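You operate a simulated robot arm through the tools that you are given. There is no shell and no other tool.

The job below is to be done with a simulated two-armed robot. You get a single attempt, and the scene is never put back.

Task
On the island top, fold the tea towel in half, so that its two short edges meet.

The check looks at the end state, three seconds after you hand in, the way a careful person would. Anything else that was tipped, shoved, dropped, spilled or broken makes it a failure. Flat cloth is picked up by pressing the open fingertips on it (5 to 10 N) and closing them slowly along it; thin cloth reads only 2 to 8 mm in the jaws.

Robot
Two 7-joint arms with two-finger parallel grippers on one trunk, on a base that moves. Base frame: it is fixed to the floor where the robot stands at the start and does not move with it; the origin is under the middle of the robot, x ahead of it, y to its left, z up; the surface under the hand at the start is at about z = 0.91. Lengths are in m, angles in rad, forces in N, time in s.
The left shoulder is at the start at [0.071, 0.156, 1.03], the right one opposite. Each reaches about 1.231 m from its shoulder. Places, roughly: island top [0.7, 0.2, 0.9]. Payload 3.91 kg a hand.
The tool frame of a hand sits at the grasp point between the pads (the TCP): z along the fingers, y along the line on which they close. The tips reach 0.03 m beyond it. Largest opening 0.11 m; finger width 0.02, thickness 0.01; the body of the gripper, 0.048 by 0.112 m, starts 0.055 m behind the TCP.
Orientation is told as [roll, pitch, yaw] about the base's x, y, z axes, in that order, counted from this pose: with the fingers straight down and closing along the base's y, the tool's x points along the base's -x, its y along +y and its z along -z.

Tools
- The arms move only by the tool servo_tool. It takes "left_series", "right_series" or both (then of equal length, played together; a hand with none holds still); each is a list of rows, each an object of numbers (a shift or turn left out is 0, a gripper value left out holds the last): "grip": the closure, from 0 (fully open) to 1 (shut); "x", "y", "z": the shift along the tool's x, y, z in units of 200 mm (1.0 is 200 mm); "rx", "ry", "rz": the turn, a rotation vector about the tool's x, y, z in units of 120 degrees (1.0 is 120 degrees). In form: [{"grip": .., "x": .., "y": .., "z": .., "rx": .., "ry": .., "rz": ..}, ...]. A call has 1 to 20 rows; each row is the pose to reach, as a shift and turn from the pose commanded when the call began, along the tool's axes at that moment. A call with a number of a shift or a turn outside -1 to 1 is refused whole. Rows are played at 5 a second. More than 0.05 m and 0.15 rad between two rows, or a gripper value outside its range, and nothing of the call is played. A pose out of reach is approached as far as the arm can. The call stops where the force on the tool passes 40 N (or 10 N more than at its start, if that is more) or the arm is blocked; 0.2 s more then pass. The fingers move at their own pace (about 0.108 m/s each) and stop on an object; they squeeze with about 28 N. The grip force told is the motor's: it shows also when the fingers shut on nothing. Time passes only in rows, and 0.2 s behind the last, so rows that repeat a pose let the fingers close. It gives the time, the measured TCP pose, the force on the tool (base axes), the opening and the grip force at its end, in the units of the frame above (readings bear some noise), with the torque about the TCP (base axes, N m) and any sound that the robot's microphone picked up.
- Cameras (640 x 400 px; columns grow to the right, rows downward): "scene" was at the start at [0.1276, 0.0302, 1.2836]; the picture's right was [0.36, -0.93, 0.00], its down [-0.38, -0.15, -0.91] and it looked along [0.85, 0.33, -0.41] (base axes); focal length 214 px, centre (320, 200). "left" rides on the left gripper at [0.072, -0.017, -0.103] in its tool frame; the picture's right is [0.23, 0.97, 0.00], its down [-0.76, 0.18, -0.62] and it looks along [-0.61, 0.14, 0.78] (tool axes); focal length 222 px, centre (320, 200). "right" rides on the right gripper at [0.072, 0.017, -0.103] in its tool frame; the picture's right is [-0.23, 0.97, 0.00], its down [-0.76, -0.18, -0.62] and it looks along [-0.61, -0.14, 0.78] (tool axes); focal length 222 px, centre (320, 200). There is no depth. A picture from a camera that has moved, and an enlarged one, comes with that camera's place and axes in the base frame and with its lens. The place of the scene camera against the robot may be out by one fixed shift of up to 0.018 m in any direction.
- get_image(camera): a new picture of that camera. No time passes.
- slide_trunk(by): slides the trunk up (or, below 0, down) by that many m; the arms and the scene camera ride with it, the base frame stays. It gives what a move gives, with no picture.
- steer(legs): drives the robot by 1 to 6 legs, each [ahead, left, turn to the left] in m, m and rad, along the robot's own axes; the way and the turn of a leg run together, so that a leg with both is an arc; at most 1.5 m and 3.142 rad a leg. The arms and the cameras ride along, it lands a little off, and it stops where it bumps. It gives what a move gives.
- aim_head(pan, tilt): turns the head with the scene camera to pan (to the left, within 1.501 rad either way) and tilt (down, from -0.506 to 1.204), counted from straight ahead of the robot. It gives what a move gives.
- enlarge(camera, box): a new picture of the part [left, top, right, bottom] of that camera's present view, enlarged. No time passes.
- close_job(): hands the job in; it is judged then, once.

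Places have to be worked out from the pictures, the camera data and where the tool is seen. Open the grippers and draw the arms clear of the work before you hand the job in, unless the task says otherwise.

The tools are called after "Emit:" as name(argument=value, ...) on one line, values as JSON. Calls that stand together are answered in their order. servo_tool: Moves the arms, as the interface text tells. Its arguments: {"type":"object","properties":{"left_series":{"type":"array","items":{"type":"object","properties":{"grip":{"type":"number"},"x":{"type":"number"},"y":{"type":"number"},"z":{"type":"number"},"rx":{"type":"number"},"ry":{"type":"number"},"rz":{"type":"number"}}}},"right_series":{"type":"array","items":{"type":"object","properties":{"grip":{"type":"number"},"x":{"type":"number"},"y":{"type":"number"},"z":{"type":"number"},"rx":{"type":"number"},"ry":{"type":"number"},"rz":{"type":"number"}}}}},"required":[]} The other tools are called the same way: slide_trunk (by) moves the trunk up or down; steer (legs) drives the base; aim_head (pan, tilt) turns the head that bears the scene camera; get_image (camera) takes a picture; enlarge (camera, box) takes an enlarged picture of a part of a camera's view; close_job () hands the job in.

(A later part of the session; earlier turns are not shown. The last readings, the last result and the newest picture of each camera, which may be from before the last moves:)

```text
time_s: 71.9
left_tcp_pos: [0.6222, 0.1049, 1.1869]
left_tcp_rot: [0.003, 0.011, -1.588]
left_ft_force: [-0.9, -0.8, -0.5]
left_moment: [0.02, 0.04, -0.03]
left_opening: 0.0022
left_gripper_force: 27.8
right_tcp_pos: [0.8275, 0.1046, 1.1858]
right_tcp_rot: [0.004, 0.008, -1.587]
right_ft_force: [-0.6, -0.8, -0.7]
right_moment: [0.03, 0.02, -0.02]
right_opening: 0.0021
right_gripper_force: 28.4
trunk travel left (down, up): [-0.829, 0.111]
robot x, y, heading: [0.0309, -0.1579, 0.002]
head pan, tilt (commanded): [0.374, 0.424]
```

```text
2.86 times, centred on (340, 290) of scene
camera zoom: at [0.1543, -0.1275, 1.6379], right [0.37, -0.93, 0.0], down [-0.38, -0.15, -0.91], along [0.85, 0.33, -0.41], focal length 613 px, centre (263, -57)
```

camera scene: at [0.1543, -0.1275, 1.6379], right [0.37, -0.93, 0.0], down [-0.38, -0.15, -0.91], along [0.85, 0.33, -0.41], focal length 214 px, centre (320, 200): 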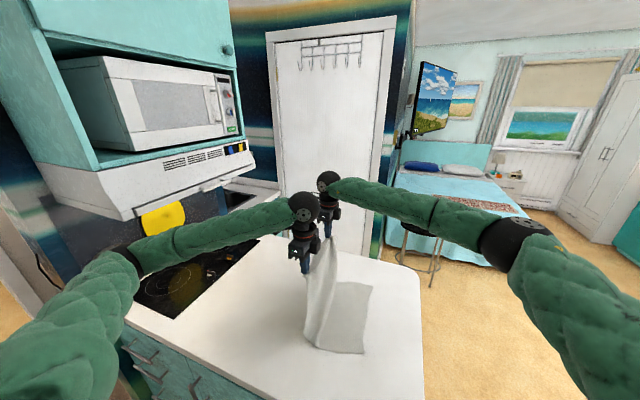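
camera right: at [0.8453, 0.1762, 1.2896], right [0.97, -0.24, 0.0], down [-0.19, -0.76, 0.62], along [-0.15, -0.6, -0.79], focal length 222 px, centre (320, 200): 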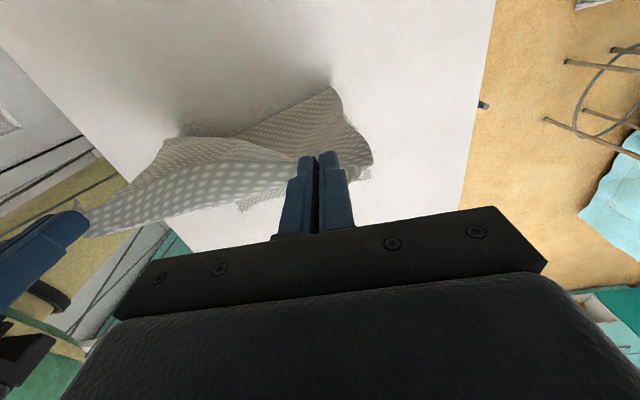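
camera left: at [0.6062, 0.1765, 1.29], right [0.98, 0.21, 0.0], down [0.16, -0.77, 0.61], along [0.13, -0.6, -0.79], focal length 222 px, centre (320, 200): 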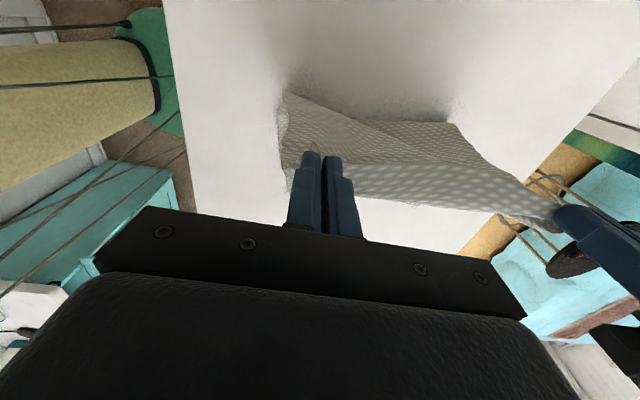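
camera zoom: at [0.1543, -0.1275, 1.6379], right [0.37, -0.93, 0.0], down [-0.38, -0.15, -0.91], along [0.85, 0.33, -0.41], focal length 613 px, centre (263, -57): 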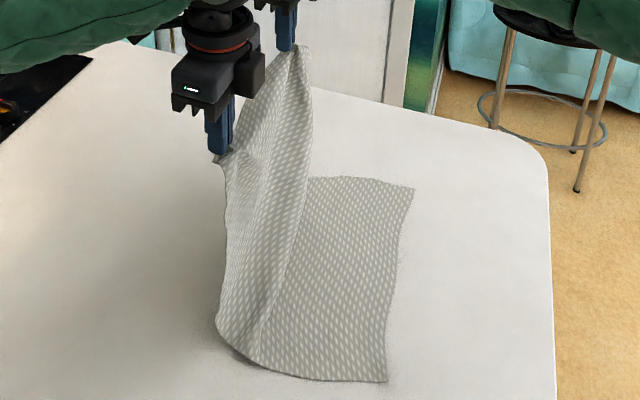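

D≈(0.594, -0.10) and C≈(0.887, -0.089), with the layer square to the hands. I lower leftward to begin the fold loop.

Emit:
servo_tool(left_series=[{"grip": 1.0, "x": 0.082, "y": -0.002, "z": 0.084, "rz": -0.003}, {"x": 0.164, "y": -0.004, "z": 0.169, "rz": -0.006}, {"x": 0.246, "y": -0.006, "z": 0.253, "rz": -0.009}, {"x": 0.329, "y": -0.008, "z": 0.337, "rz": -0.012}, {"x": 0.411, "y": -0.01, "z": 0.421, "rz": -0.016}, {"x": 0.493, "y": -0.012, "z": 0.506, "rz": -0.02}, {"x": 0.575, "y": -0.014, "z": 0.59, "rz": -0.023}, {"x": 0.565, "y": -0.013, "z": 0.68, "rz": -0.025}, {"x": 0.55, "y": -0.011, "z": 0.77, "rz": -0.027}, {"x": 0.54, "y": -0.01, "z": 0.855, "rz": -0.029}, {"x": 0.525, "y": -0.0085, "z": 0.94, "rz": -0.029}], right_series=[{"grip": 1.0, "x": 0.089, "y": 0.0, "z": 0.084, "rz": -0.003}, {"x": 0.177, "y": 0.001, "z": 0.169, "rz": -0.006}, {"x": 0.266, "y": 0.001, "z": 0.253, "rz": -0.009}, {"x": 0.354, "y": 0.001, "z": 0.337, "rz": -0.012}, {"x": 0.443, "y": 0.002, "z": 0.421, "rz": -0.016}, {"x": 0.531, "y": 0.002, "z": 0.506, "rz": -0.02}, {"x": 0.62, "y": 0.0025, "z": 0.59, "rz": -0.023}, {"x": 0.61, "y": 0.003, "z": 0.68, "rz": -0.025}, {"x": 0.595, "y": 0.004, "z": 0.77, "rz": -0.027}, {"x": 0.585, "y": 0.005, "z": 0.855, "rz": -0.029}, {"x": 0.57, "y": 0.006, "z": 0.94, "rz": -0.029}])

Emit:
get_image(camera="scene")

Emit:
enlarge(camera="scene", box=[240, 220, 400, 360])

Emit:
get_image(camera="right")

Emit:
get_image(camera="left")

```text
time_s: 74.3
left_tcp_pos: [0.6248, 0.2117, 0.9986]
left_tcp_rot: [0.003, 0.012, -1.527]
left_ft_force: [0.2, 0.1, 0.4]
left_moment: [0.0, 0.01, -0.02]
left_opening: 0.002
left_gripper_force: 27.3
right_tcp_pos: [0.8312, 0.2206, 0.9973]
right_tcp_rot: [0.005, 0.005, -1.526]
right_ft_force: [0.2, 0.3, -0.3]
right_moment: [-0.02, -0.01, 0.01]
right_opening: 0.0021
right_gripper_force: 28.4
trunk travel left (down, up): [-0.829, 0.111]
robot x, y, heading: [0.0248, -0.1539, 0.001]
head pan, tilt (commanded): [0.374, 0.424]
```

```text
taken
camera scene: at [0.1561, -0.1263, 1.6375], right [0.37, -0.93, 0.0], down [-0.38, -0.15, -0.91], along [0.85, 0.33, -0.41], focal length 214 px, centre (320, 200)
```

scene: 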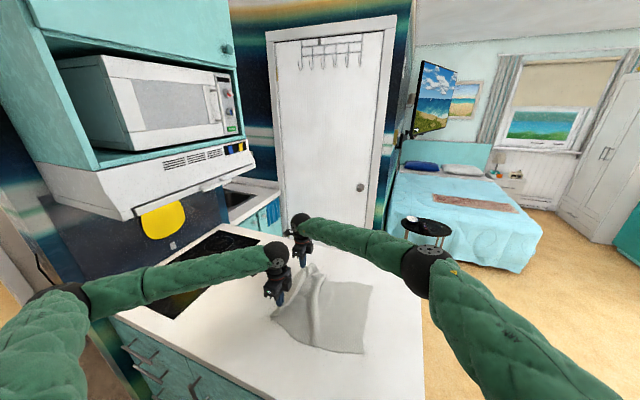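

```text
2.86 times, centred on (320, 290) of scene
camera zoom: at [0.1561, -0.1263, 1.6375], right [0.37, -0.93, 0.0], down [-0.38, -0.15, -0.91], along [0.85, 0.33, -0.41], focal length 613 px, centre (320, -57)
```

zoom: 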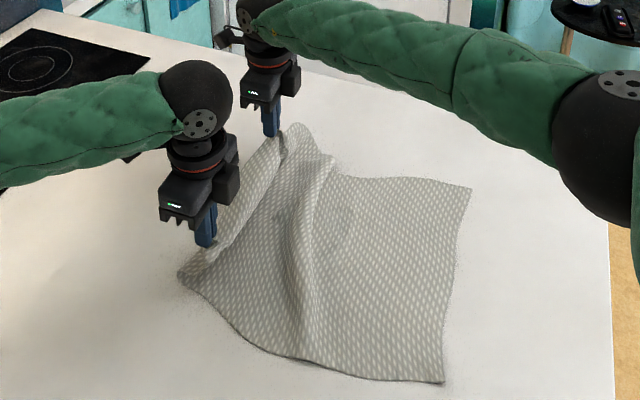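

```text
taken
camera right: at [0.8453, 0.2931, 1.101], right [0.98, -0.18, 0.0], down [-0.15, -0.77, 0.62], along [-0.11, -0.61, -0.79], focal length 222 px, centre (320, 200)
```

right: 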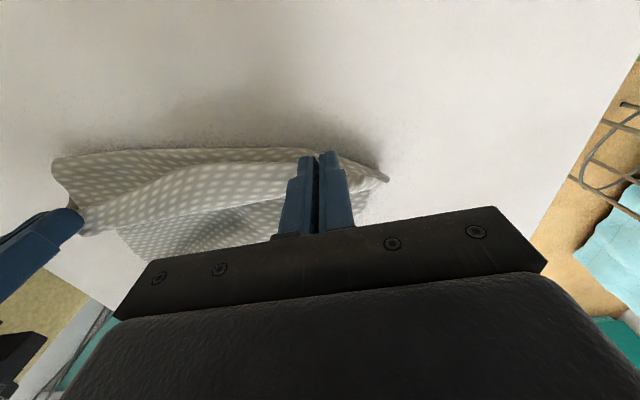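

```text
taken
camera left: at [0.6043, 0.282, 1.1016], right [0.96, 0.27, 0.0], down [0.21, -0.76, 0.62], along [0.17, -0.59, -0.79], focal length 222 px, centre (320, 200)
```

left: 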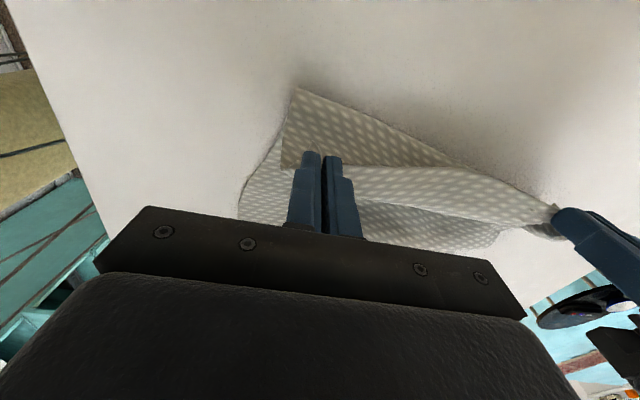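

A diagonal ridge formed in the lower layer while lowering. I pull it out by moving the hands up and further left, and check before sweeping.

Emit:
servo_tool(left_series=[{"grip": 1.0, "x": 0.05, "z": -0.09}, {"x": 0.11, "z": -0.17}, {"x": 0.18, "z": -0.25}, {"x": 0.25, "z": -0.3}, {"x": 0.31, "z": -0.3}, {"x": 0.36, "z": -0.3}, {"x": 0.36, "z": -0.3}], right_series=[{"grip": 1.0, "x": 0.05, "z": -0.09}, {"x": 0.11, "z": -0.17}, {"x": 0.18, "z": -0.25}, {"x": 0.25, "z": -0.3}, {"x": 0.31, "z": -0.3}, {"x": 0.36, "z": -0.3}, {"x": 0.36, "z": -0.3}])

Emit:
enlarge(camera="scene", box=[240, 220, 400, 360])

```text
time_s: 75.9
left_tcp_pos: [0.6213, 0.2853, 1.0607]
left_tcp_rot: [0.002, 0.01, -1.528]
left_ft_force: [2.2, 0.2, 0.2]
left_moment: [0.0, -0.03, -0.01]
left_opening: 0.002
left_gripper_force: 27.9
right_tcp_pos: [0.8309, 0.2775, 1.0569]
right_tcp_rot: [0.004, 0.006, -1.526]
right_ft_force: [-2.4, -0.1, -0.9]
right_moment: [-0.04, 0.06, -0.01]
right_opening: 0.0022
right_gripper_force: 27.9
right hand out of reach, approached as far as the arm can: row 5, 6, 7
trunk travel left (down, up): [-0.829, 0.111]
robot x, y, heading: [0.0229, -0.1569, -0.002]
head pan, tilt (commanded): [0.374, 0.424]
```

```text
2.86 times, centred on (320, 290) of scene
camera zoom: at [0.1551, -0.126, 1.6375], right [0.37, -0.93, 0.0], down [-0.38, -0.15, -0.91], along [0.85, 0.33, -0.41], focal length 613 px, centre (320, -57)
```

zoom: 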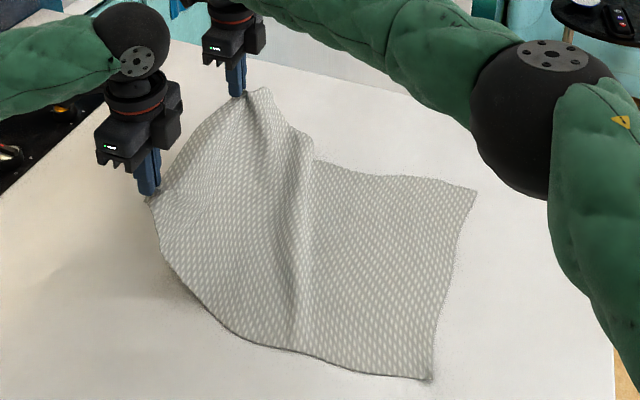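

The ridge is nearly out but the right arm is at its limit. I drive the base 4 cm left, which pulls the towel taut the rest of the way.

Emit:
steer(legs=[[0.0, 0.045, 0.0]])

Emit:
get_image(camera="scene")

Emit:
enlarge(camera="scene", box=[240, 220, 400, 360])

```text
time_s: 76.8
left_tcp_pos: [0.6193, 0.3267, 1.0614]
left_tcp_rot: [0.003, 0.013, -1.527]
left_ft_force: [1.5, -0.7, 0.0]
left_moment: [0.07, -0.08, -0.02]
left_opening: 0.002
left_gripper_force: 28.6
right_tcp_pos: [0.8325, 0.3165, 1.0584]
right_tcp_rot: [0.005, 0.009, -1.527]
right_ft_force: [-2.0, -0.7, 0.3]
right_moment: [0.01, 0.08, -0.01]
right_opening: 0.0021
right_gripper_force: 28.2
trunk travel left (down, up): [-0.829, 0.111]
robot x, y, heading: [0.0271, -0.1137, 0.004]
head pan, tilt (commanded): [0.374, 0.424]
```

```text
taken
camera scene: at [0.1542, -0.0866, 1.638], right [0.36, -0.93, 0.0], down [-0.38, -0.15, -0.91], along [0.85, 0.33, -0.41], focal length 214 px, centre (320, 200)
```

scene: 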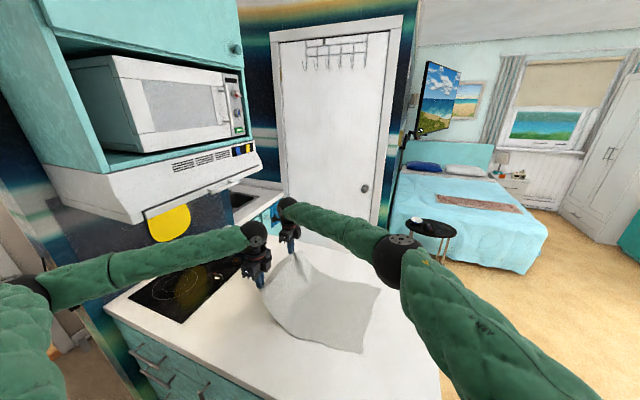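

```text
2.86 times, centred on (320, 290) of scene
camera zoom: at [0.1542, -0.0866, 1.638], right [0.36, -0.93, 0.0], down [-0.38, -0.15, -0.91], along [0.85, 0.33, -0.41], focal length 613 px, centre (320, -57)
```

zoom: 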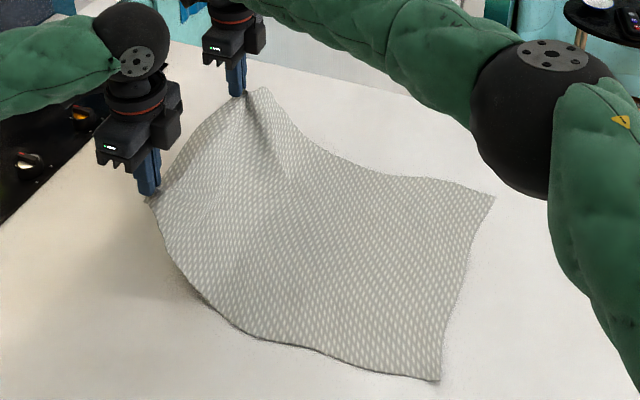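

The towel is smooth and taut now, with D≈(0.592, -0.059) and C≈(0.883, -0.083). I sweep over in a falling path from H≈12 cm to 6 cm so the fold forms cleanly to the left.

Emit:
servo_tool(left_series=[{"grip": 1.0, "x": -0.075, "y": 0.001, "z": -0.001}, {"x": -0.15, "y": 0.002, "z": -0.002}, {"x": -0.225, "y": 0.003, "z": -0.002}, {"x": -0.3, "y": 0.004, "z": -0.003}, {"x": -0.376, "y": 0.006, "z": 0.033}, {"x": -0.452, "y": 0.009, "z": 0.07}, {"x": -0.527, "y": 0.011, "z": 0.107}, {"x": -0.603, "y": 0.0135, "z": 0.143}, {"x": -0.673, "y": 0.015, "z": 0.172}, {"x": -0.743, "y": 0.0165, "z": 0.202}, {"x": -0.814, "y": 0.018, "z": 0.231}, {"x": -0.884, "y": 0.0195, "z": 0.261}, {"x": -0.954, "y": 0.021, "z": 0.29}], right_series=[{"grip": 1.0, "x": -0.084, "y": -0.003, "z": -0.005}, {"x": -0.168, "y": -0.005, "z": -0.009}, {"x": -0.251, "y": -0.008, "z": -0.013}, {"x": -0.335, "y": -0.01, "z": -0.018}, {"x": -0.41, "y": -0.011, "z": 0.02}, {"x": -0.486, "y": -0.012, "z": 0.058}, {"x": -0.561, "y": -0.013, "z": 0.095}, {"x": -0.637, "y": -0.013, "z": 0.133}, {"x": -0.707, "y": -0.014, "z": 0.162}, {"x": -0.777, "y": -0.014, "z": 0.191}, {"x": -0.847, "y": -0.015, "z": 0.221}, {"x": -0.917, "y": -0.015, "z": 0.25}, {"x": -0.987, "y": -0.016, "z": 0.279}])

Emit:
get_image(camera="scene")

Emit:
enlarge(camera="scene", box=[240, 220, 400, 360])

Emit:
get_image(camera="right")

Emit:
get_image(camera="left")

```text
time_s: 79.6
left_tcp_pos: [0.6333, 0.1372, 0.9995]
left_tcp_rot: [0.003, 0.01, -1.527]
left_ft_force: [0.9, 0.4, -0.1]
left_moment: [0.04, -0.03, -0.03]
left_opening: 0.0021
left_gripper_force: 28.4
right_tcp_pos: [0.8384, 0.1212, 1.0]
right_tcp_rot: [0.006, 0.006, -1.528]
right_ft_force: [-0.4, -0.4, 0.1]
right_moment: [0.01, 0.02, 0.01]
right_opening: 0.0022
right_gripper_force: 27.9
trunk travel left (down, up): [-0.829, 0.111]
robot x, y, heading: [0.0232, -0.1146, 0.0]
head pan, tilt (commanded): [0.374, 0.424]
```

```text
taken
camera scene: at [0.1559, -0.0836, 1.6375], right [0.37, -0.93, 0.0], down [-0.38, -0.15, -0.91], along [0.85, 0.33, -0.41], focal length 214 px, centre (320, 200)
```

scene: 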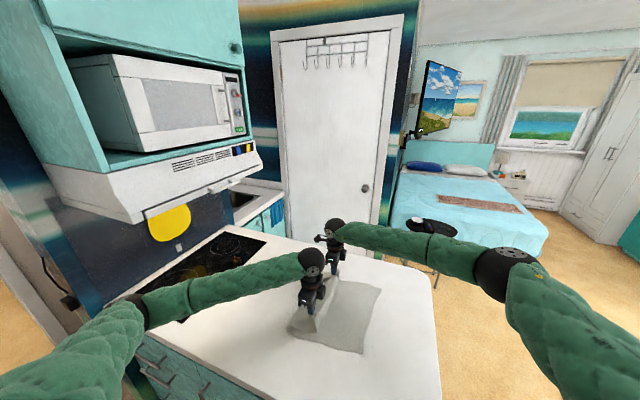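

```text
2.86 times, centred on (320, 290) of scene
camera zoom: at [0.1559, -0.0836, 1.6375], right [0.37, -0.93, 0.0], down [-0.38, -0.15, -0.91], along [0.85, 0.33, -0.41], focal length 613 px, centre (320, -57)
```

zoom: 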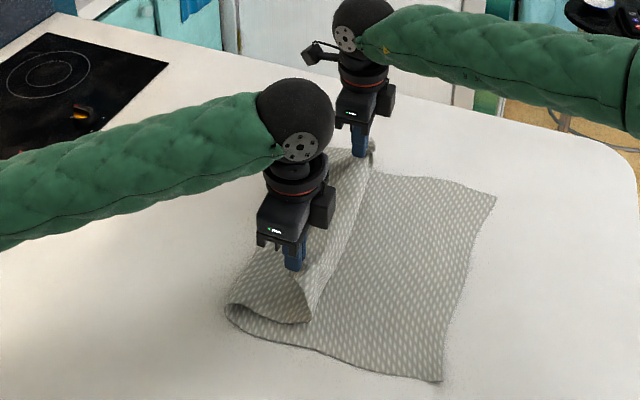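

```text
taken
camera right: at [0.8523, 0.1949, 1.1032], right [0.98, -0.18, 0.0], down [-0.15, -0.77, 0.62], along [-0.11, -0.61, -0.79], focal length 222 px, centre (320, 200)
```

right: 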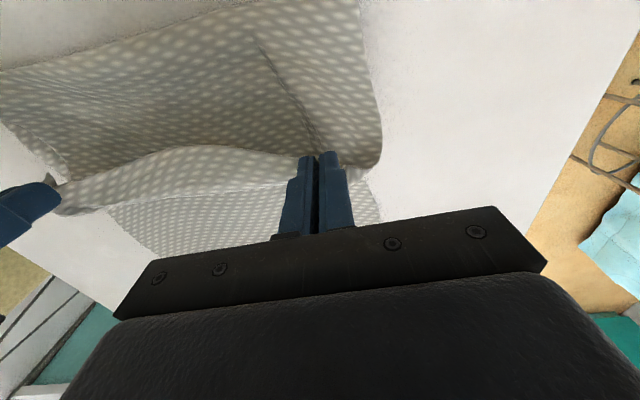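

```text
taken
camera left: at [0.6137, 0.2072, 1.1034], right [0.96, 0.27, 0.01], down [0.21, -0.76, 0.62], along [0.17, -0.59, -0.79], focal length 222 px, centre (320, 200)
```

left: 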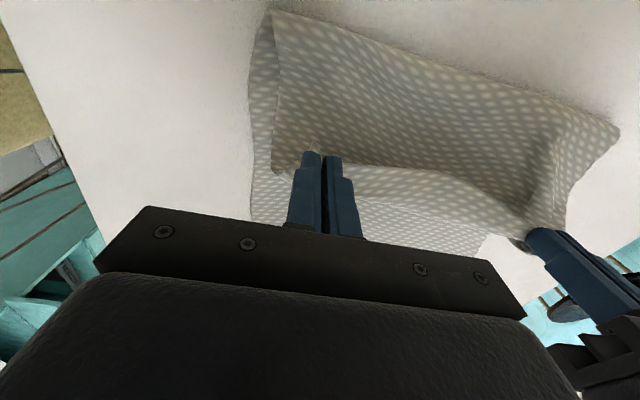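

The fold is smooth and the lower layer hasn't moved. The curtain bellies out on the near side because the jaws point straight down, so I tilt both hands to about 45° while moving on. That makes the cloth leave the jaws downward and takes up the slack.

Emit:
servo_tool(left_series=[{"grip": 1.0, "x": -0.044, "y": -0.001, "z": 0.005, "ry": 0.047, "rz": 0.007}, {"x": -0.089, "y": -0.003, "z": 0.01, "ry": 0.094, "rz": 0.015}, {"x": -0.133, "y": -0.004, "z": 0.015, "ry": 0.141, "rz": 0.022}, {"x": -0.178, "y": -0.005, "z": 0.02, "ry": 0.188, "rz": 0.03}, {"x": -0.222, "y": -0.006, "z": 0.026, "ry": 0.234, "rz": 0.037}, {"x": -0.266, "y": -0.008, "z": 0.031, "ry": 0.281, "rz": 0.045}, {"x": -0.311, "y": -0.009, "z": 0.036, "ry": 0.328, "rz": 0.052}, {"x": -0.355, "y": -0.01, "z": 0.041, "ry": 0.375, "rz": 0.06}], right_series=[{"grip": 1.0, "x": -0.045, "y": -0.001, "z": 0.005, "ry": 0.047, "rz": 0.007}, {"x": -0.09, "y": -0.002, "z": 0.01, "ry": 0.094, "rz": 0.015}, {"x": -0.135, "y": -0.002, "z": 0.015, "ry": 0.141, "rz": 0.022}, {"x": -0.18, "y": -0.003, "z": 0.02, "ry": 0.188, "rz": 0.03}, {"x": -0.225, "y": -0.004, "z": 0.026, "ry": 0.234, "rz": 0.037}, {"x": -0.27, "y": -0.005, "z": 0.031, "ry": 0.281, "rz": 0.045}, {"x": -0.315, "y": -0.005, "z": 0.036, "ry": 0.328, "rz": 0.052}, {"x": -0.36, "y": -0.006, "z": 0.041, "ry": 0.375, "rz": 0.06}])

Emit:
get_image(camera="scene")

Emit:
enlarge(camera="scene", box=[260, 230, 400, 360])

Emit:
get_image(camera="right")

Emit:
get_image(camera="left")

```text
time_s: 81.4
left_tcp_pos: [0.634, 0.0654, 0.9905]
left_tcp_rot: [-0.066, 0.796, -1.685]
left_ft_force: [-0.3, -0.1, 0.0]
left_moment: [0.05, -0.03, 0.0]
left_opening: 0.002
left_gripper_force: 27.9
right_tcp_pos: [0.84, 0.0497, 0.9929]
right_tcp_rot: [-0.062, 0.792, -1.683]
right_ft_force: [-0.5, -0.1, 0.0]
right_moment: [0.03, -0.02, 0.03]
right_opening: 0.0019
right_gripper_force: 27.9
trunk travel left (down, up): [-0.829, 0.111]
robot x, y, heading: [0.0259, -0.1104, 0.006]
head pan, tilt (commanded): [0.374, 0.424]
```

```text
taken
camera scene: at [0.1558, -0.0854, 1.6376], right [0.37, -0.93, 0.0], down [-0.38, -0.15, -0.91], along [0.85, 0.33, -0.41], focal length 214 px, centre (320, 200)
```

scene: 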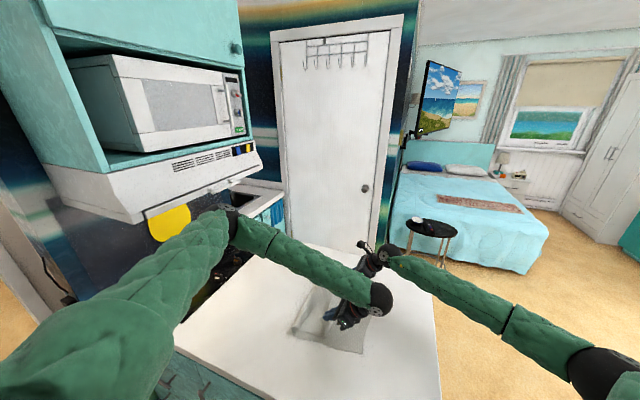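

```text
3.08 times, centred on (330, 295) of scene
camera zoom: at [0.1558, -0.0854, 1.6376], right [0.37, -0.93, 0.0], down [-0.38, -0.15, -0.91], along [0.85, 0.33, -0.41], focal length 660 px, centre (289, -92)
```

zoom: 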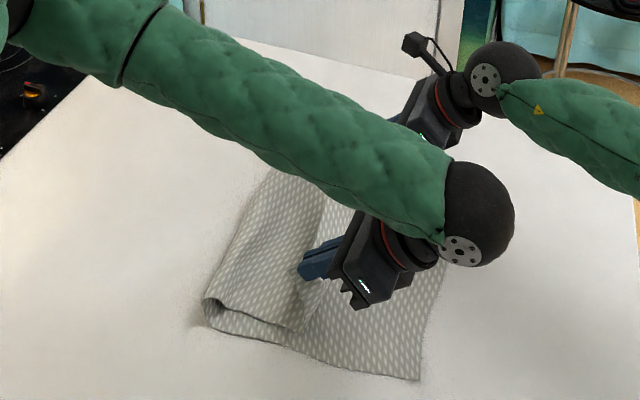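

```text
taken
camera right: at [0.8612, 0.0262, 1.1148], right [0.95, -0.22, -0.2], down [-0.25, -0.96, -0.1], along [-0.17, 0.14, -0.97], focal length 222 px, centre (320, 200)
```

right: 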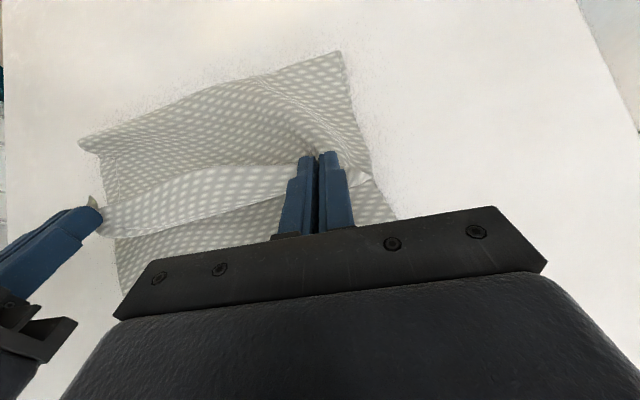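

```text
taken
camera left: at [0.6215, 0.043, 1.114], right [0.99, 0.09, 0.12], down [0.11, -0.99, -0.12], along [0.11, 0.13, -0.99], focal length 222 px, centre (320, 200)
```

left: 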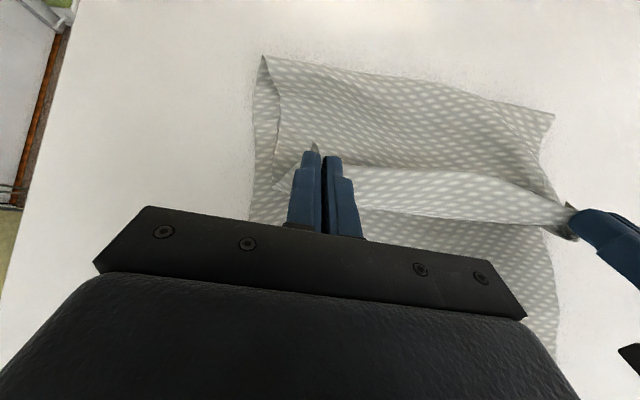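

This works well: no contact, and the wrist cameras look straight down on the fold. The fold is 25–27 cm from the right edge and should end near 23 cm. I continue descending to about 3 cm, with the right hand moving slightly more.

Emit:
servo_tool(left_series=[{"grip": 1.0, "x": -0.044, "y": 0.008, "z": -0.018, "rx": -0.004}, {"x": -0.088, "y": 0.017, "z": -0.037, "rx": -0.008}, {"x": -0.131, "y": 0.025, "z": -0.055, "rx": -0.011}, {"x": -0.175, "y": 0.033, "z": -0.074, "rx": -0.015}, {"x": -0.219, "y": 0.042, "z": -0.092, "rx": -0.019}, {"x": -0.263, "y": 0.05, "z": -0.111, "rx": -0.023}, {"x": -0.307, "y": 0.058, "z": -0.13, "rx": -0.027}, {"x": -0.3505, "y": 0.067, "z": -0.148, "rx": -0.03}], right_series=[{"grip": 1.0, "x": -0.055, "y": 0.008, "z": -0.03, "rx": -0.004}, {"x": -0.11, "y": 0.016, "z": -0.059, "rx": -0.008}, {"x": -0.164, "y": 0.024, "z": -0.089, "rx": -0.011}, {"x": -0.219, "y": 0.033, "z": -0.118, "rx": -0.015}, {"x": -0.274, "y": 0.041, "z": -0.148, "rx": -0.019}, {"x": -0.329, "y": 0.049, "z": -0.178, "rx": -0.023}, {"x": -0.384, "y": 0.057, "z": -0.207, "rx": -0.027}, {"x": -0.4385, "y": 0.065, "z": -0.237, "rx": -0.03}])

Emit:
get_image(camera="scene")

Emit:
enlarge(camera="scene", box=[260, 230, 400, 360])

Emit:
get_image(camera="right")

Emit:
get_image(camera="left")

```text
time_s: 83.2
left_tcp_pos: [0.6419, -0.0054, 0.9603]
left_tcp_rot: [-0.002, 0.796, -1.686]
left_ft_force: [0.0, -0.1, -0.4]
left_moment: [-0.03, -0.03, 0.0]
left_opening: 0.0025
left_gripper_force: 27.7
right_tcp_pos: [0.8454, -0.0456, 0.9615]
right_tcp_rot: [0.002, 0.792, -1.683]
right_ft_force: [-0.7, 0.8, 0.4]
right_moment: [-0.02, 0.02, 0.02]
right_opening: 0.0018
right_gripper_force: 28.3
trunk travel left (down, up): [-0.829, 0.111]
robot x, y, heading: [0.0277, -0.1114, 0.001]
head pan, tilt (commanded): [0.374, 0.424]
```

```text
taken
camera scene: at [0.1553, -0.0835, 1.6376], right [0.37, -0.93, 0.0], down [-0.38, -0.15, -0.91], along [0.85, 0.33, -0.41], focal length 214 px, centre (320, 200)
```

scene: 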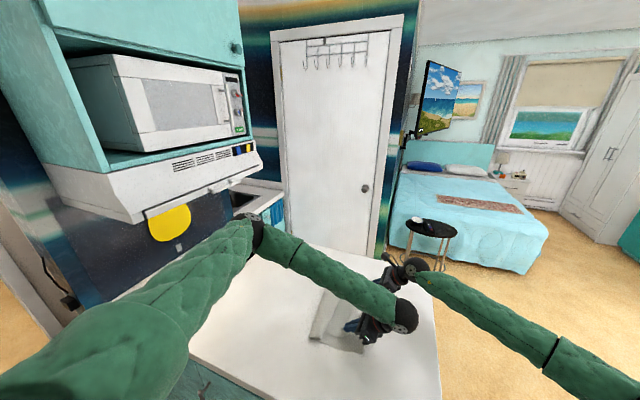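

```text
3.08 times, centred on (330, 295) of scene
camera zoom: at [0.1553, -0.0835, 1.6376], right [0.37, -0.93, 0.0], down [-0.38, -0.15, -0.91], along [0.85, 0.33, -0.41], focal length 660 px, centre (289, -92)
```

zoom: 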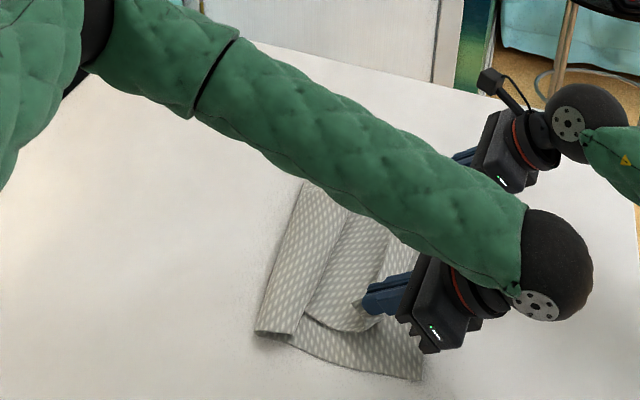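

```text
taken
camera right: at [0.8599, -0.0693, 1.0863], right [0.95, -0.27, -0.16], down [-0.29, -0.95, -0.1], along [-0.12, 0.14, -0.98], focal length 222 px, centre (320, 200)
```

right: 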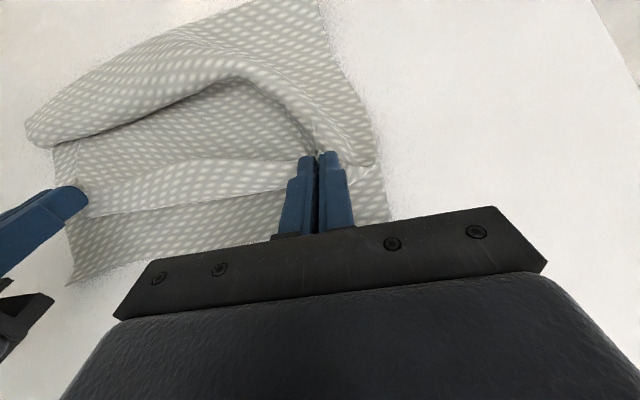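

```text
taken
camera left: at [0.6222, -0.0257, 1.0842], right [0.99, 0.05, 0.16], down [0.07, -0.99, -0.11], along [0.15, 0.12, -0.98], focal length 222 px, centre (320, 200)
```

left: 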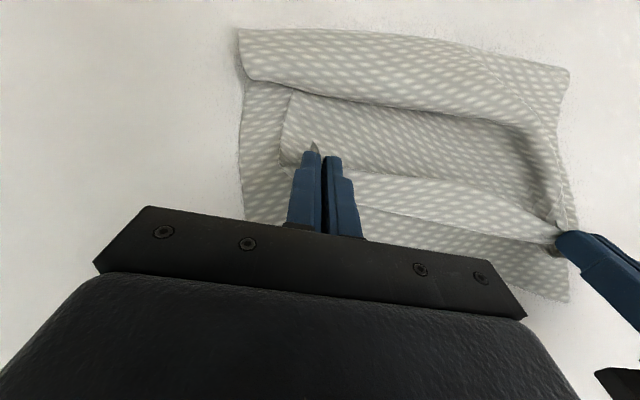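

The fold rolled into a loose tube on the near side because the cloth is stiff, while the lower layer stayed put with D and C unchanged. I'll set the held edge down right on the lower edge first, keeping about 3 cm height and then lowering. Afterwards I'll smooth the slack toward the fold.

Emit:
servo_tool(left_series=[{"grip": 1.0, "x": -0.046, "y": 0.002, "z": -0.046}, {"x": -0.091, "y": 0.004, "z": -0.093}, {"x": -0.137, "y": 0.006, "z": -0.139}, {"x": -0.182, "y": 0.008, "z": -0.186}, {"x": -0.228, "y": 0.01, "z": -0.232}, {"x": -0.249, "y": 0.01, "z": -0.211}, {"x": -0.27, "y": 0.01, "z": -0.19}, {"x": -0.292, "y": 0.01, "z": -0.169}], right_series=[{"grip": 1.0, "x": -0.03, "y": 0.001, "z": -0.031}, {"x": -0.06, "y": 0.003, "z": -0.061}, {"x": -0.091, "y": 0.004, "z": -0.092}, {"x": -0.121, "y": 0.006, "z": -0.122}, {"x": -0.151, "y": 0.007, "z": -0.153}, {"x": -0.172, "y": 0.007, "z": -0.132}, {"x": -0.193, "y": 0.007, "z": -0.111}, {"x": -0.215, "y": 0.007, "z": -0.09}])

Emit:
get_image(camera="right")

Emit:
get_image(camera="left")

Emit:
enlarge(camera="scene", box=[260, 230, 400, 360])

```text
time_s: 85.0
left_tcp_pos: [0.6368, -0.0679, 0.9436]
left_tcp_rot: [-0.002, 0.795, -1.686]
left_ft_force: [0.1, -0.1, 0.9]
left_moment: [0.01, -0.02, 0.01]
left_opening: 0.0022
left_gripper_force: 27.9
right_tcp_pos: [0.8431, -0.089, 0.9455]
right_tcp_rot: [0.001, 0.79, -1.683]
right_ft_force: [0.4, -0.2, 1.0]
right_moment: [0.01, 0.0, 0.01]
right_opening: 0.0022
right_gripper_force: 28.3
trunk travel left (down, up): [-0.829, 0.111]
robot x, y, heading: [0.0272, -0.1121, 0.002]
head pan, tilt (commanded): [0.374, 0.424]
```

```text
taken
camera right: at [0.8564, -0.1125, 1.0693], right [0.95, -0.27, -0.16], down [-0.29, -0.95, -0.1], along [-0.12, 0.14, -0.98], focal length 222 px, centre (320, 200)
```

right: 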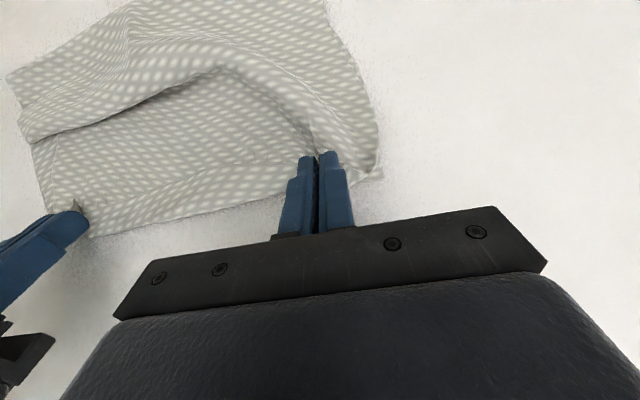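

```text
taken
camera left: at [0.6175, -0.0889, 1.0675], right [0.99, 0.05, 0.16], down [0.06, -0.99, -0.11], along [0.15, 0.11, -0.98], focal length 222 px, centre (320, 200)
```

left: 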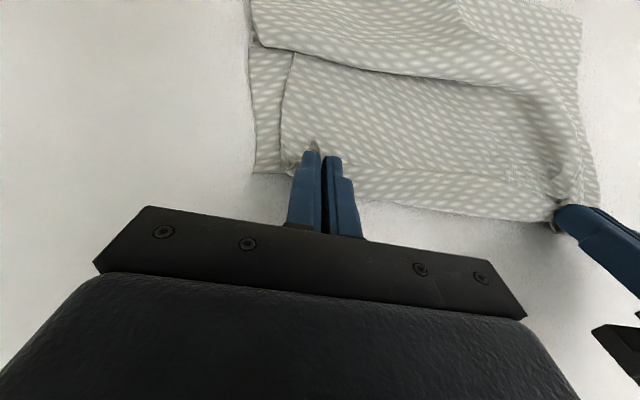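

```text
3.08 times, centred on (330, 295) of scene
camera zoom: at [0.1552, -0.083, 1.6377], right [0.37, -0.93, 0.0], down [-0.38, -0.15, -0.91], along [0.85, 0.33, -0.41], focal length 660 px, centre (289, -92)
```

zoom: 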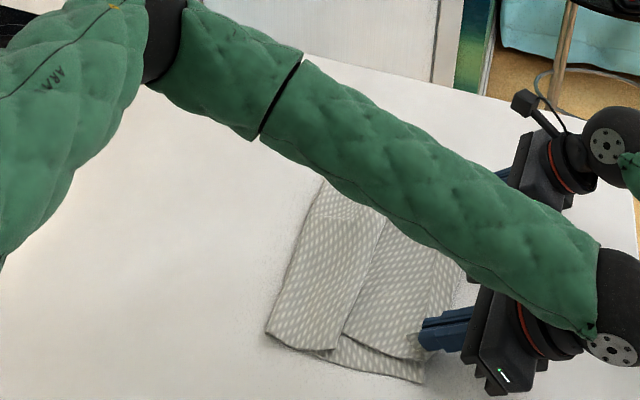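

The held edge now lies on the lower edge along its whole length, with A≈(0.618, -0.055) near D≈(0.595, -0.055) and B near C. The slack sits as a pleat near the fold. I release both jaws gently and back the hands out along their own axes.

Emit:
servo_tool(left_series=[{"grip": 0.97, "z": 0.0}, {"grip": 0.9}, {"grip": 0.82}, {"grip": 0.75}, {"grip": 0.72}, {"grip": 0.72, "z": -0.03}, {"grip": 0.72, "z": -0.08}, {"grip": 0.72, "z": -0.15}, {"grip": 0.72, "z": -0.25}, {"grip": 0.72, "z": -0.35}, {"grip": 0.72, "z": -0.45}], right_series=[{"grip": 0.97, "z": 0.0}, {"grip": 0.9}, {"grip": 0.82}, {"grip": 0.75}, {"grip": 0.72}, {"grip": 0.72, "z": -0.03}, {"grip": 0.72, "z": -0.08}, {"grip": 0.72, "z": -0.15}, {"grip": 0.72, "z": -0.25}, {"grip": 0.72, "z": -0.35}, {"grip": 0.72, "z": -0.45}])

Emit:
get_image(camera="right")

Emit:
get_image(camera="left")

Emit:
get_image(camera="scene")

```text
time_s: 87.4
left_tcp_pos: [0.6284, -0.133, 1.0054]
left_tcp_rot: [-0.001, 0.794, -1.686]
left_ft_force: [0.4, 0.7, 0.1]
left_moment: [0.01, -0.02, -0.01]
left_opening: 0.0307
left_gripper_force: 0.0
right_tcp_pos: [0.8347, -0.1524, 1.0087]
right_tcp_rot: [0.002, 0.791, -1.681]
right_ft_force: [-0.5, -0.5, 0.1]
right_moment: [-0.01, -0.02, 0.0]
right_opening: 0.0311
right_gripper_force: 0.0
trunk travel left (down, up): [-0.829, 0.111]
robot x, y, heading: [0.0275, -0.112, -0.002]
head pan, tilt (commanded): [0.374, 0.424]
```

```text
taken
camera right: at [0.8482, -0.1763, 1.1318], right [0.95, -0.27, -0.16], down [-0.29, -0.95, -0.1], along [-0.12, 0.14, -0.98], focal length 222 px, centre (320, 200)
```

right: 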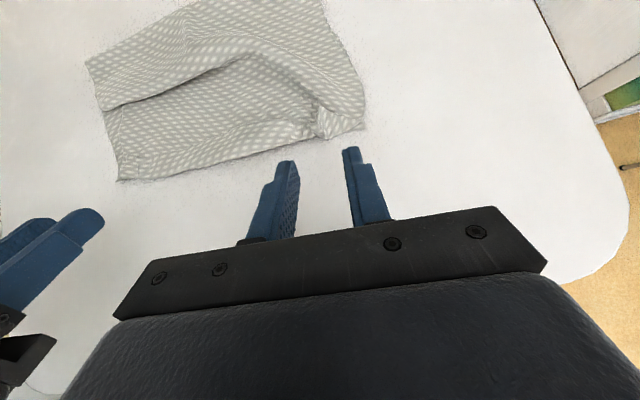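

```text
taken
camera left: at [0.6093, -0.1536, 1.1296], right [0.99, 0.05, 0.16], down [0.07, -0.99, -0.11], along [0.15, 0.12, -0.98], focal length 222 px, centre (320, 200)
```

left: 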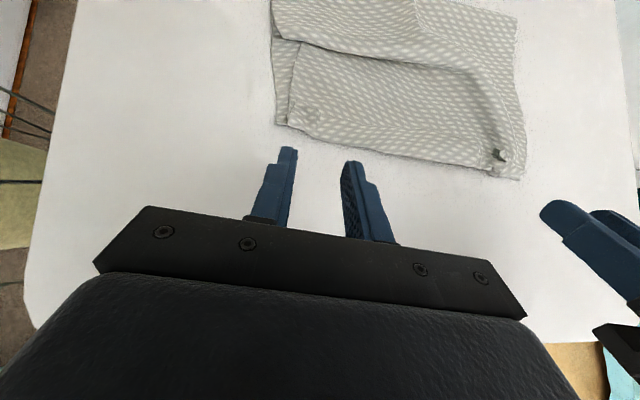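

```text
taken
camera scene: at [0.1545, -0.0846, 1.6376], right [0.37, -0.93, 0.0], down [-0.38, -0.15, -0.91], along [0.85, 0.33, -0.41], focal length 214 px, centre (320, 200)
```

scene: 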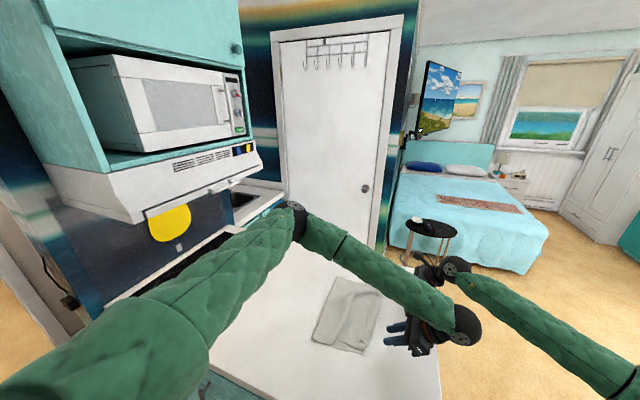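

Clean release: the edges lie together, leaving a pleat in the top layer. I zoom in on all sides.

Emit:
enlarge(camera="left", box=[240, 0, 560, 200])

Emit:
enlarge(camera="right", box=[60, 0, 400, 210])

Emit:
enlarge(camera="scene", box=[290, 260, 400, 370])

```text
2.00 times, centred on (400, 100) of left
camera zoom: at [0.6093, -0.1536, 1.1296], right [0.99, 0.05, 0.16], down [0.07, -0.99, -0.11], along [0.15, 0.12, -0.98], focal length 444 px, centre (160, 400)
```

zoom: 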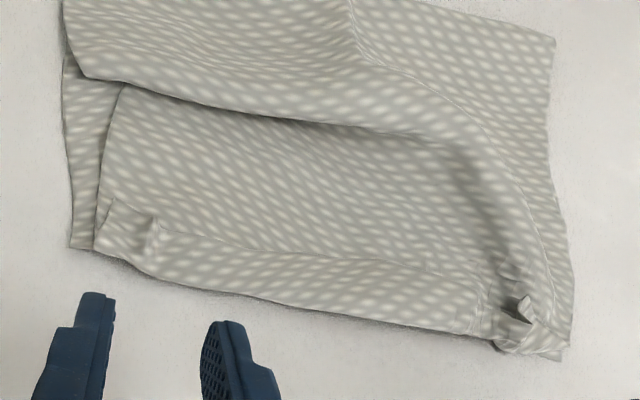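

```text
1.88 times, centred on (230, 105) of right
camera zoom: at [0.8482, -0.1763, 1.1318], right [0.95, -0.27, -0.16], down [-0.29, -0.95, -0.1], along [-0.12, 0.14, -0.98], focal length 418 px, centre (489, 379)
```

zoom: 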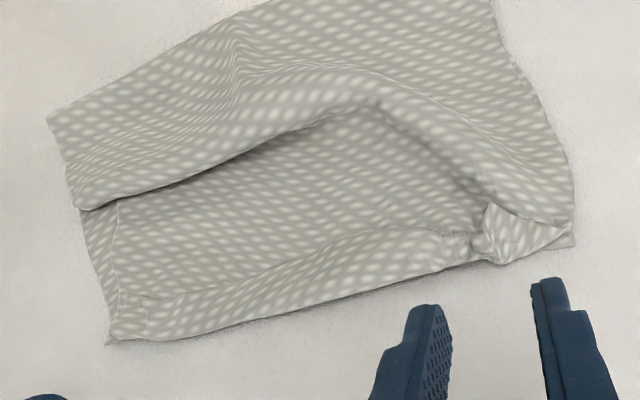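

```text
3.64 times, centred on (345, 315) of scene
camera zoom: at [0.1545, -0.0846, 1.6376], right [0.37, -0.93, 0.0], down [-0.38, -0.15, -0.91], along [0.85, 0.33, -0.41], focal length 780 px, centre (229, -218)
```

zoom: 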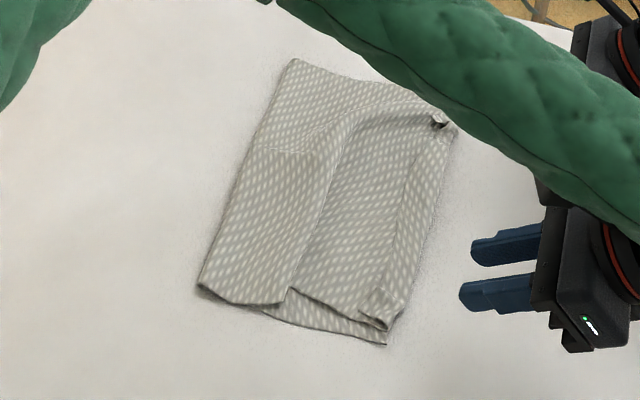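

The edges lie together, but the AB edge is turned back about 2–3 cm and there's a pleat at y≈0.025. That leaves the fold line at y≈0.11 instead of about 0.17. Next I grasp the pleat with both hands and carry it left to become the fold, so I rotate the hands to close across the pleat, above it.

Emit:
servo_tool(left_series=[{"grip": 0.55, "x": 0.07, "y": -0.003, "z": 0.019, "rx": 0.023, "ry": -0.022, "rz": -0.055}, {"x": 0.14, "y": -0.005, "z": 0.038, "rx": 0.046, "ry": -0.045, "rz": -0.111}, {"x": 0.21, "y": -0.008, "z": 0.057, "rx": 0.07, "ry": -0.067, "rz": -0.167}, {"x": 0.28, "y": -0.011, "z": 0.077, "rx": 0.093, "ry": -0.09, "rz": -0.222}, {"x": 0.35, "y": -0.013, "z": 0.096, "rx": 0.116, "ry": -0.112, "rz": -0.278}, {"x": 0.42, "y": -0.016, "z": 0.115, "rx": 0.14, "ry": -0.135, "rz": -0.333}, {"x": 0.491, "y": -0.019, "z": 0.134, "rx": 0.163, "ry": -0.157, "rz": -0.389}, {"x": 0.561, "y": -0.022, "z": 0.153, "rx": 0.186, "ry": -0.18, "rz": -0.444}, {"x": 0.631, "y": -0.024, "z": 0.172, "rx": 0.21, "ry": -0.202, "rz": -0.5}, {"x": 0.701, "y": -0.027, "z": 0.192, "rx": 0.233, "ry": -0.225, "rz": -0.555}, {"x": 0.771, "y": -0.03, "z": 0.211, "rx": 0.256, "ry": -0.247, "rz": -0.611}, {"x": 0.841, "y": -0.032, "z": 0.23, "rx": 0.279, "ry": -0.27, "rz": -0.666}, {"x": 0.911, "y": -0.035, "z": 0.249, "rx": 0.3027, "ry": -0.2925, "rz": -0.722}], right_series=[{"grip": 0.55, "x": 0.072, "y": -0.027, "z": 0.024, "rx": 0.023, "ry": -0.022, "rz": -0.055}, {"x": 0.145, "y": -0.054, "z": 0.047, "rx": 0.046, "ry": -0.045, "rz": -0.111}, {"x": 0.217, "y": -0.081, "z": 0.071, "rx": 0.07, "ry": -0.067, "rz": -0.167}, {"x": 0.289, "y": -0.108, "z": 0.094, "rx": 0.093, "ry": -0.09, "rz": -0.222}, {"x": 0.362, "y": -0.135, "z": 0.118, "rx": 0.116, "ry": -0.112, "rz": -0.278}, {"x": 0.434, "y": -0.162, "z": 0.141, "rx": 0.14, "ry": -0.135, "rz": -0.333}, {"x": 0.506, "y": -0.189, "z": 0.165, "rx": 0.163, "ry": -0.157, "rz": -0.389}, {"x": 0.578, "y": -0.216, "z": 0.188, "rx": 0.186, "ry": -0.18, "rz": -0.444}, {"x": 0.651, "y": -0.243, "z": 0.212, "rx": 0.21, "ry": -0.202, "rz": -0.5}, {"x": 0.723, "y": -0.27, "z": 0.235, "rx": 0.233, "ry": -0.225, "rz": -0.555}, {"x": 0.795, "y": -0.297, "z": 0.259, "rx": 0.256, "ry": -0.247, "rz": -0.611}, {"x": 0.868, "y": -0.324, "z": 0.282, "rx": 0.279, "ry": -0.27, "rz": -0.666}, {"x": 0.94, "y": -0.351, "z": 0.306, "rx": 0.3027, "ry": -0.2925, "rz": -0.722}])

Emit:
get_image(camera="scene")

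Emit:
get_image(camera="left")

Emit:
get_image(camera="right")

```text
time_s: 90.2
left_tcp_pos: [0.6411, 0.0306, 1.0999]
left_tcp_rot: [-0.003, 0.001, -0.08]
left_ft_force: [0.3, -0.5, -0.9]
left_moment: [-0.03, -0.01, 0.02]
left_opening: 0.0494
left_gripper_force: 0.1
right_tcp_pos: [0.7853, 0.0298, 1.0981]
right_tcp_rot: [-0.008, -0.003, -0.078]
right_ft_force: [-0.4, -0.5, -0.6]
right_moment: [-0.05, -0.01, -0.01]
right_opening: 0.0492
right_gripper_force: 0.0
trunk travel left (down, up): [-0.829, 0.111]
robot x, y, heading: [0.0294, -0.11, -0.002]
head pan, tilt (commanded): [0.374, 0.424]
```

```text
taken
camera scene: at [0.1542, -0.0807, 1.6376], right [0.36, -0.93, 0.0], down [-0.38, -0.15, -0.91], along [0.85, 0.33, -0.41], focal length 214 px, centre (320, 200)
```

scene: 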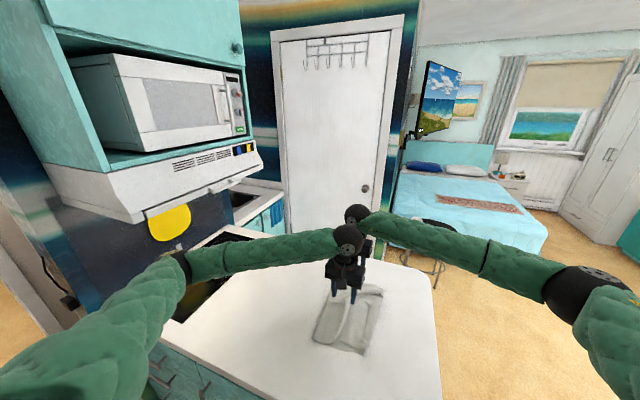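

```text
taken
camera left: at [0.5671, 0.0197, 1.2024], right [-0.15, 0.99, 0.0], down [0.77, 0.12, 0.62], along [0.62, 0.09, -0.78], focal length 222 px, centre (320, 200)
```

left: 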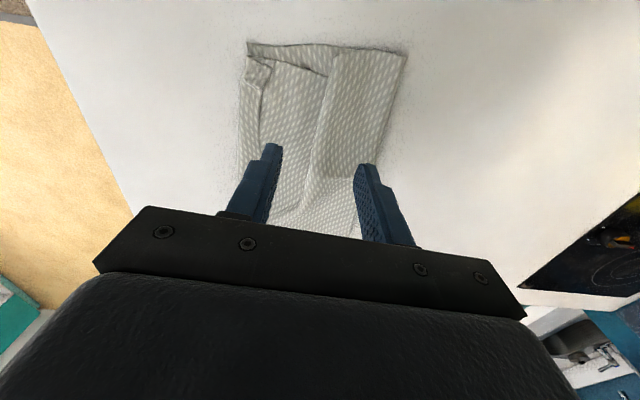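

```text
taken
camera right: at [0.7136, 0.0557, 1.2003], right [0.3, 0.95, -0.01], down [0.74, -0.23, 0.63], along [0.6, -0.19, -0.78], focal length 222 px, centre (320, 200)
```

right: 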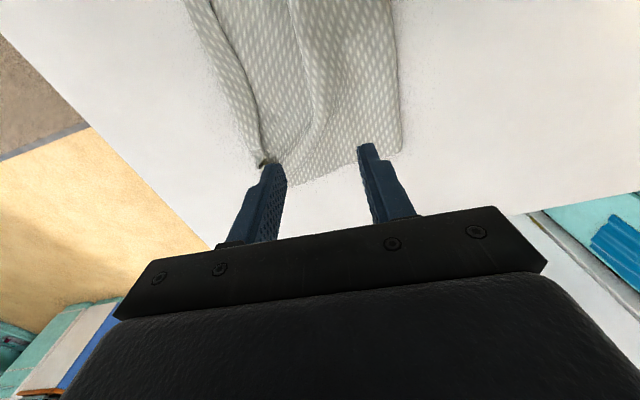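

Both hands are above the pleat, closing across it. I look closer to place the fingers.

Emit:
enlarge(camera="left", box=[200, 20, 460, 250])

Emit:
enlarge(camera="right", box=[160, 0, 440, 220])

```text
1.74 times, centred on (330, 135) of left
camera zoom: at [0.5671, 0.0197, 1.2024], right [-0.15, 0.99, 0.0], down [0.77, 0.12, 0.62], along [0.62, 0.09, -0.78], focal length 386 px, centre (303, 313)
```

zoom: 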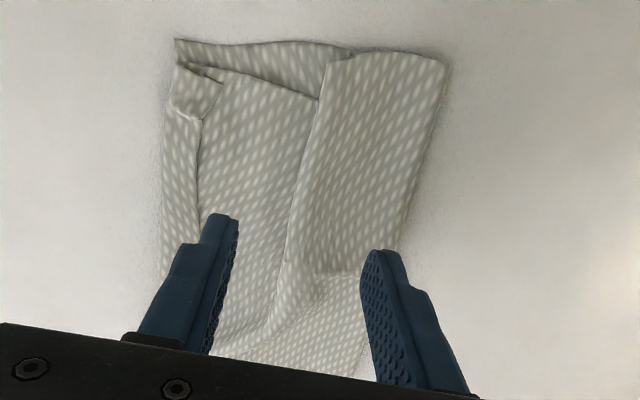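

```text
1.82 times, centred on (300, 110) of right
camera zoom: at [0.7136, 0.0557, 1.2003], right [0.3, 0.95, -0.01], down [0.74, -0.23, 0.63], along [0.6, -0.19, -0.78], focal length 404 px, centre (356, 364)
```

zoom: 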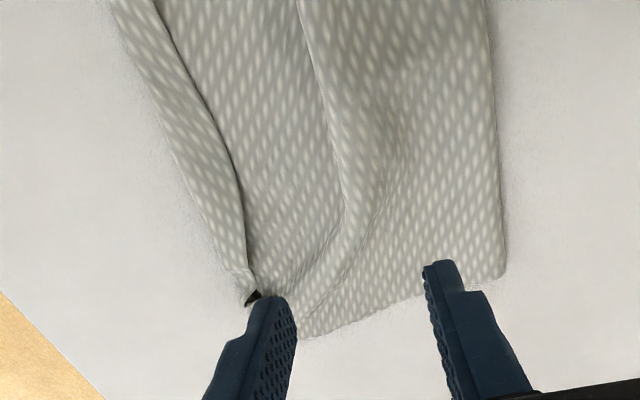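

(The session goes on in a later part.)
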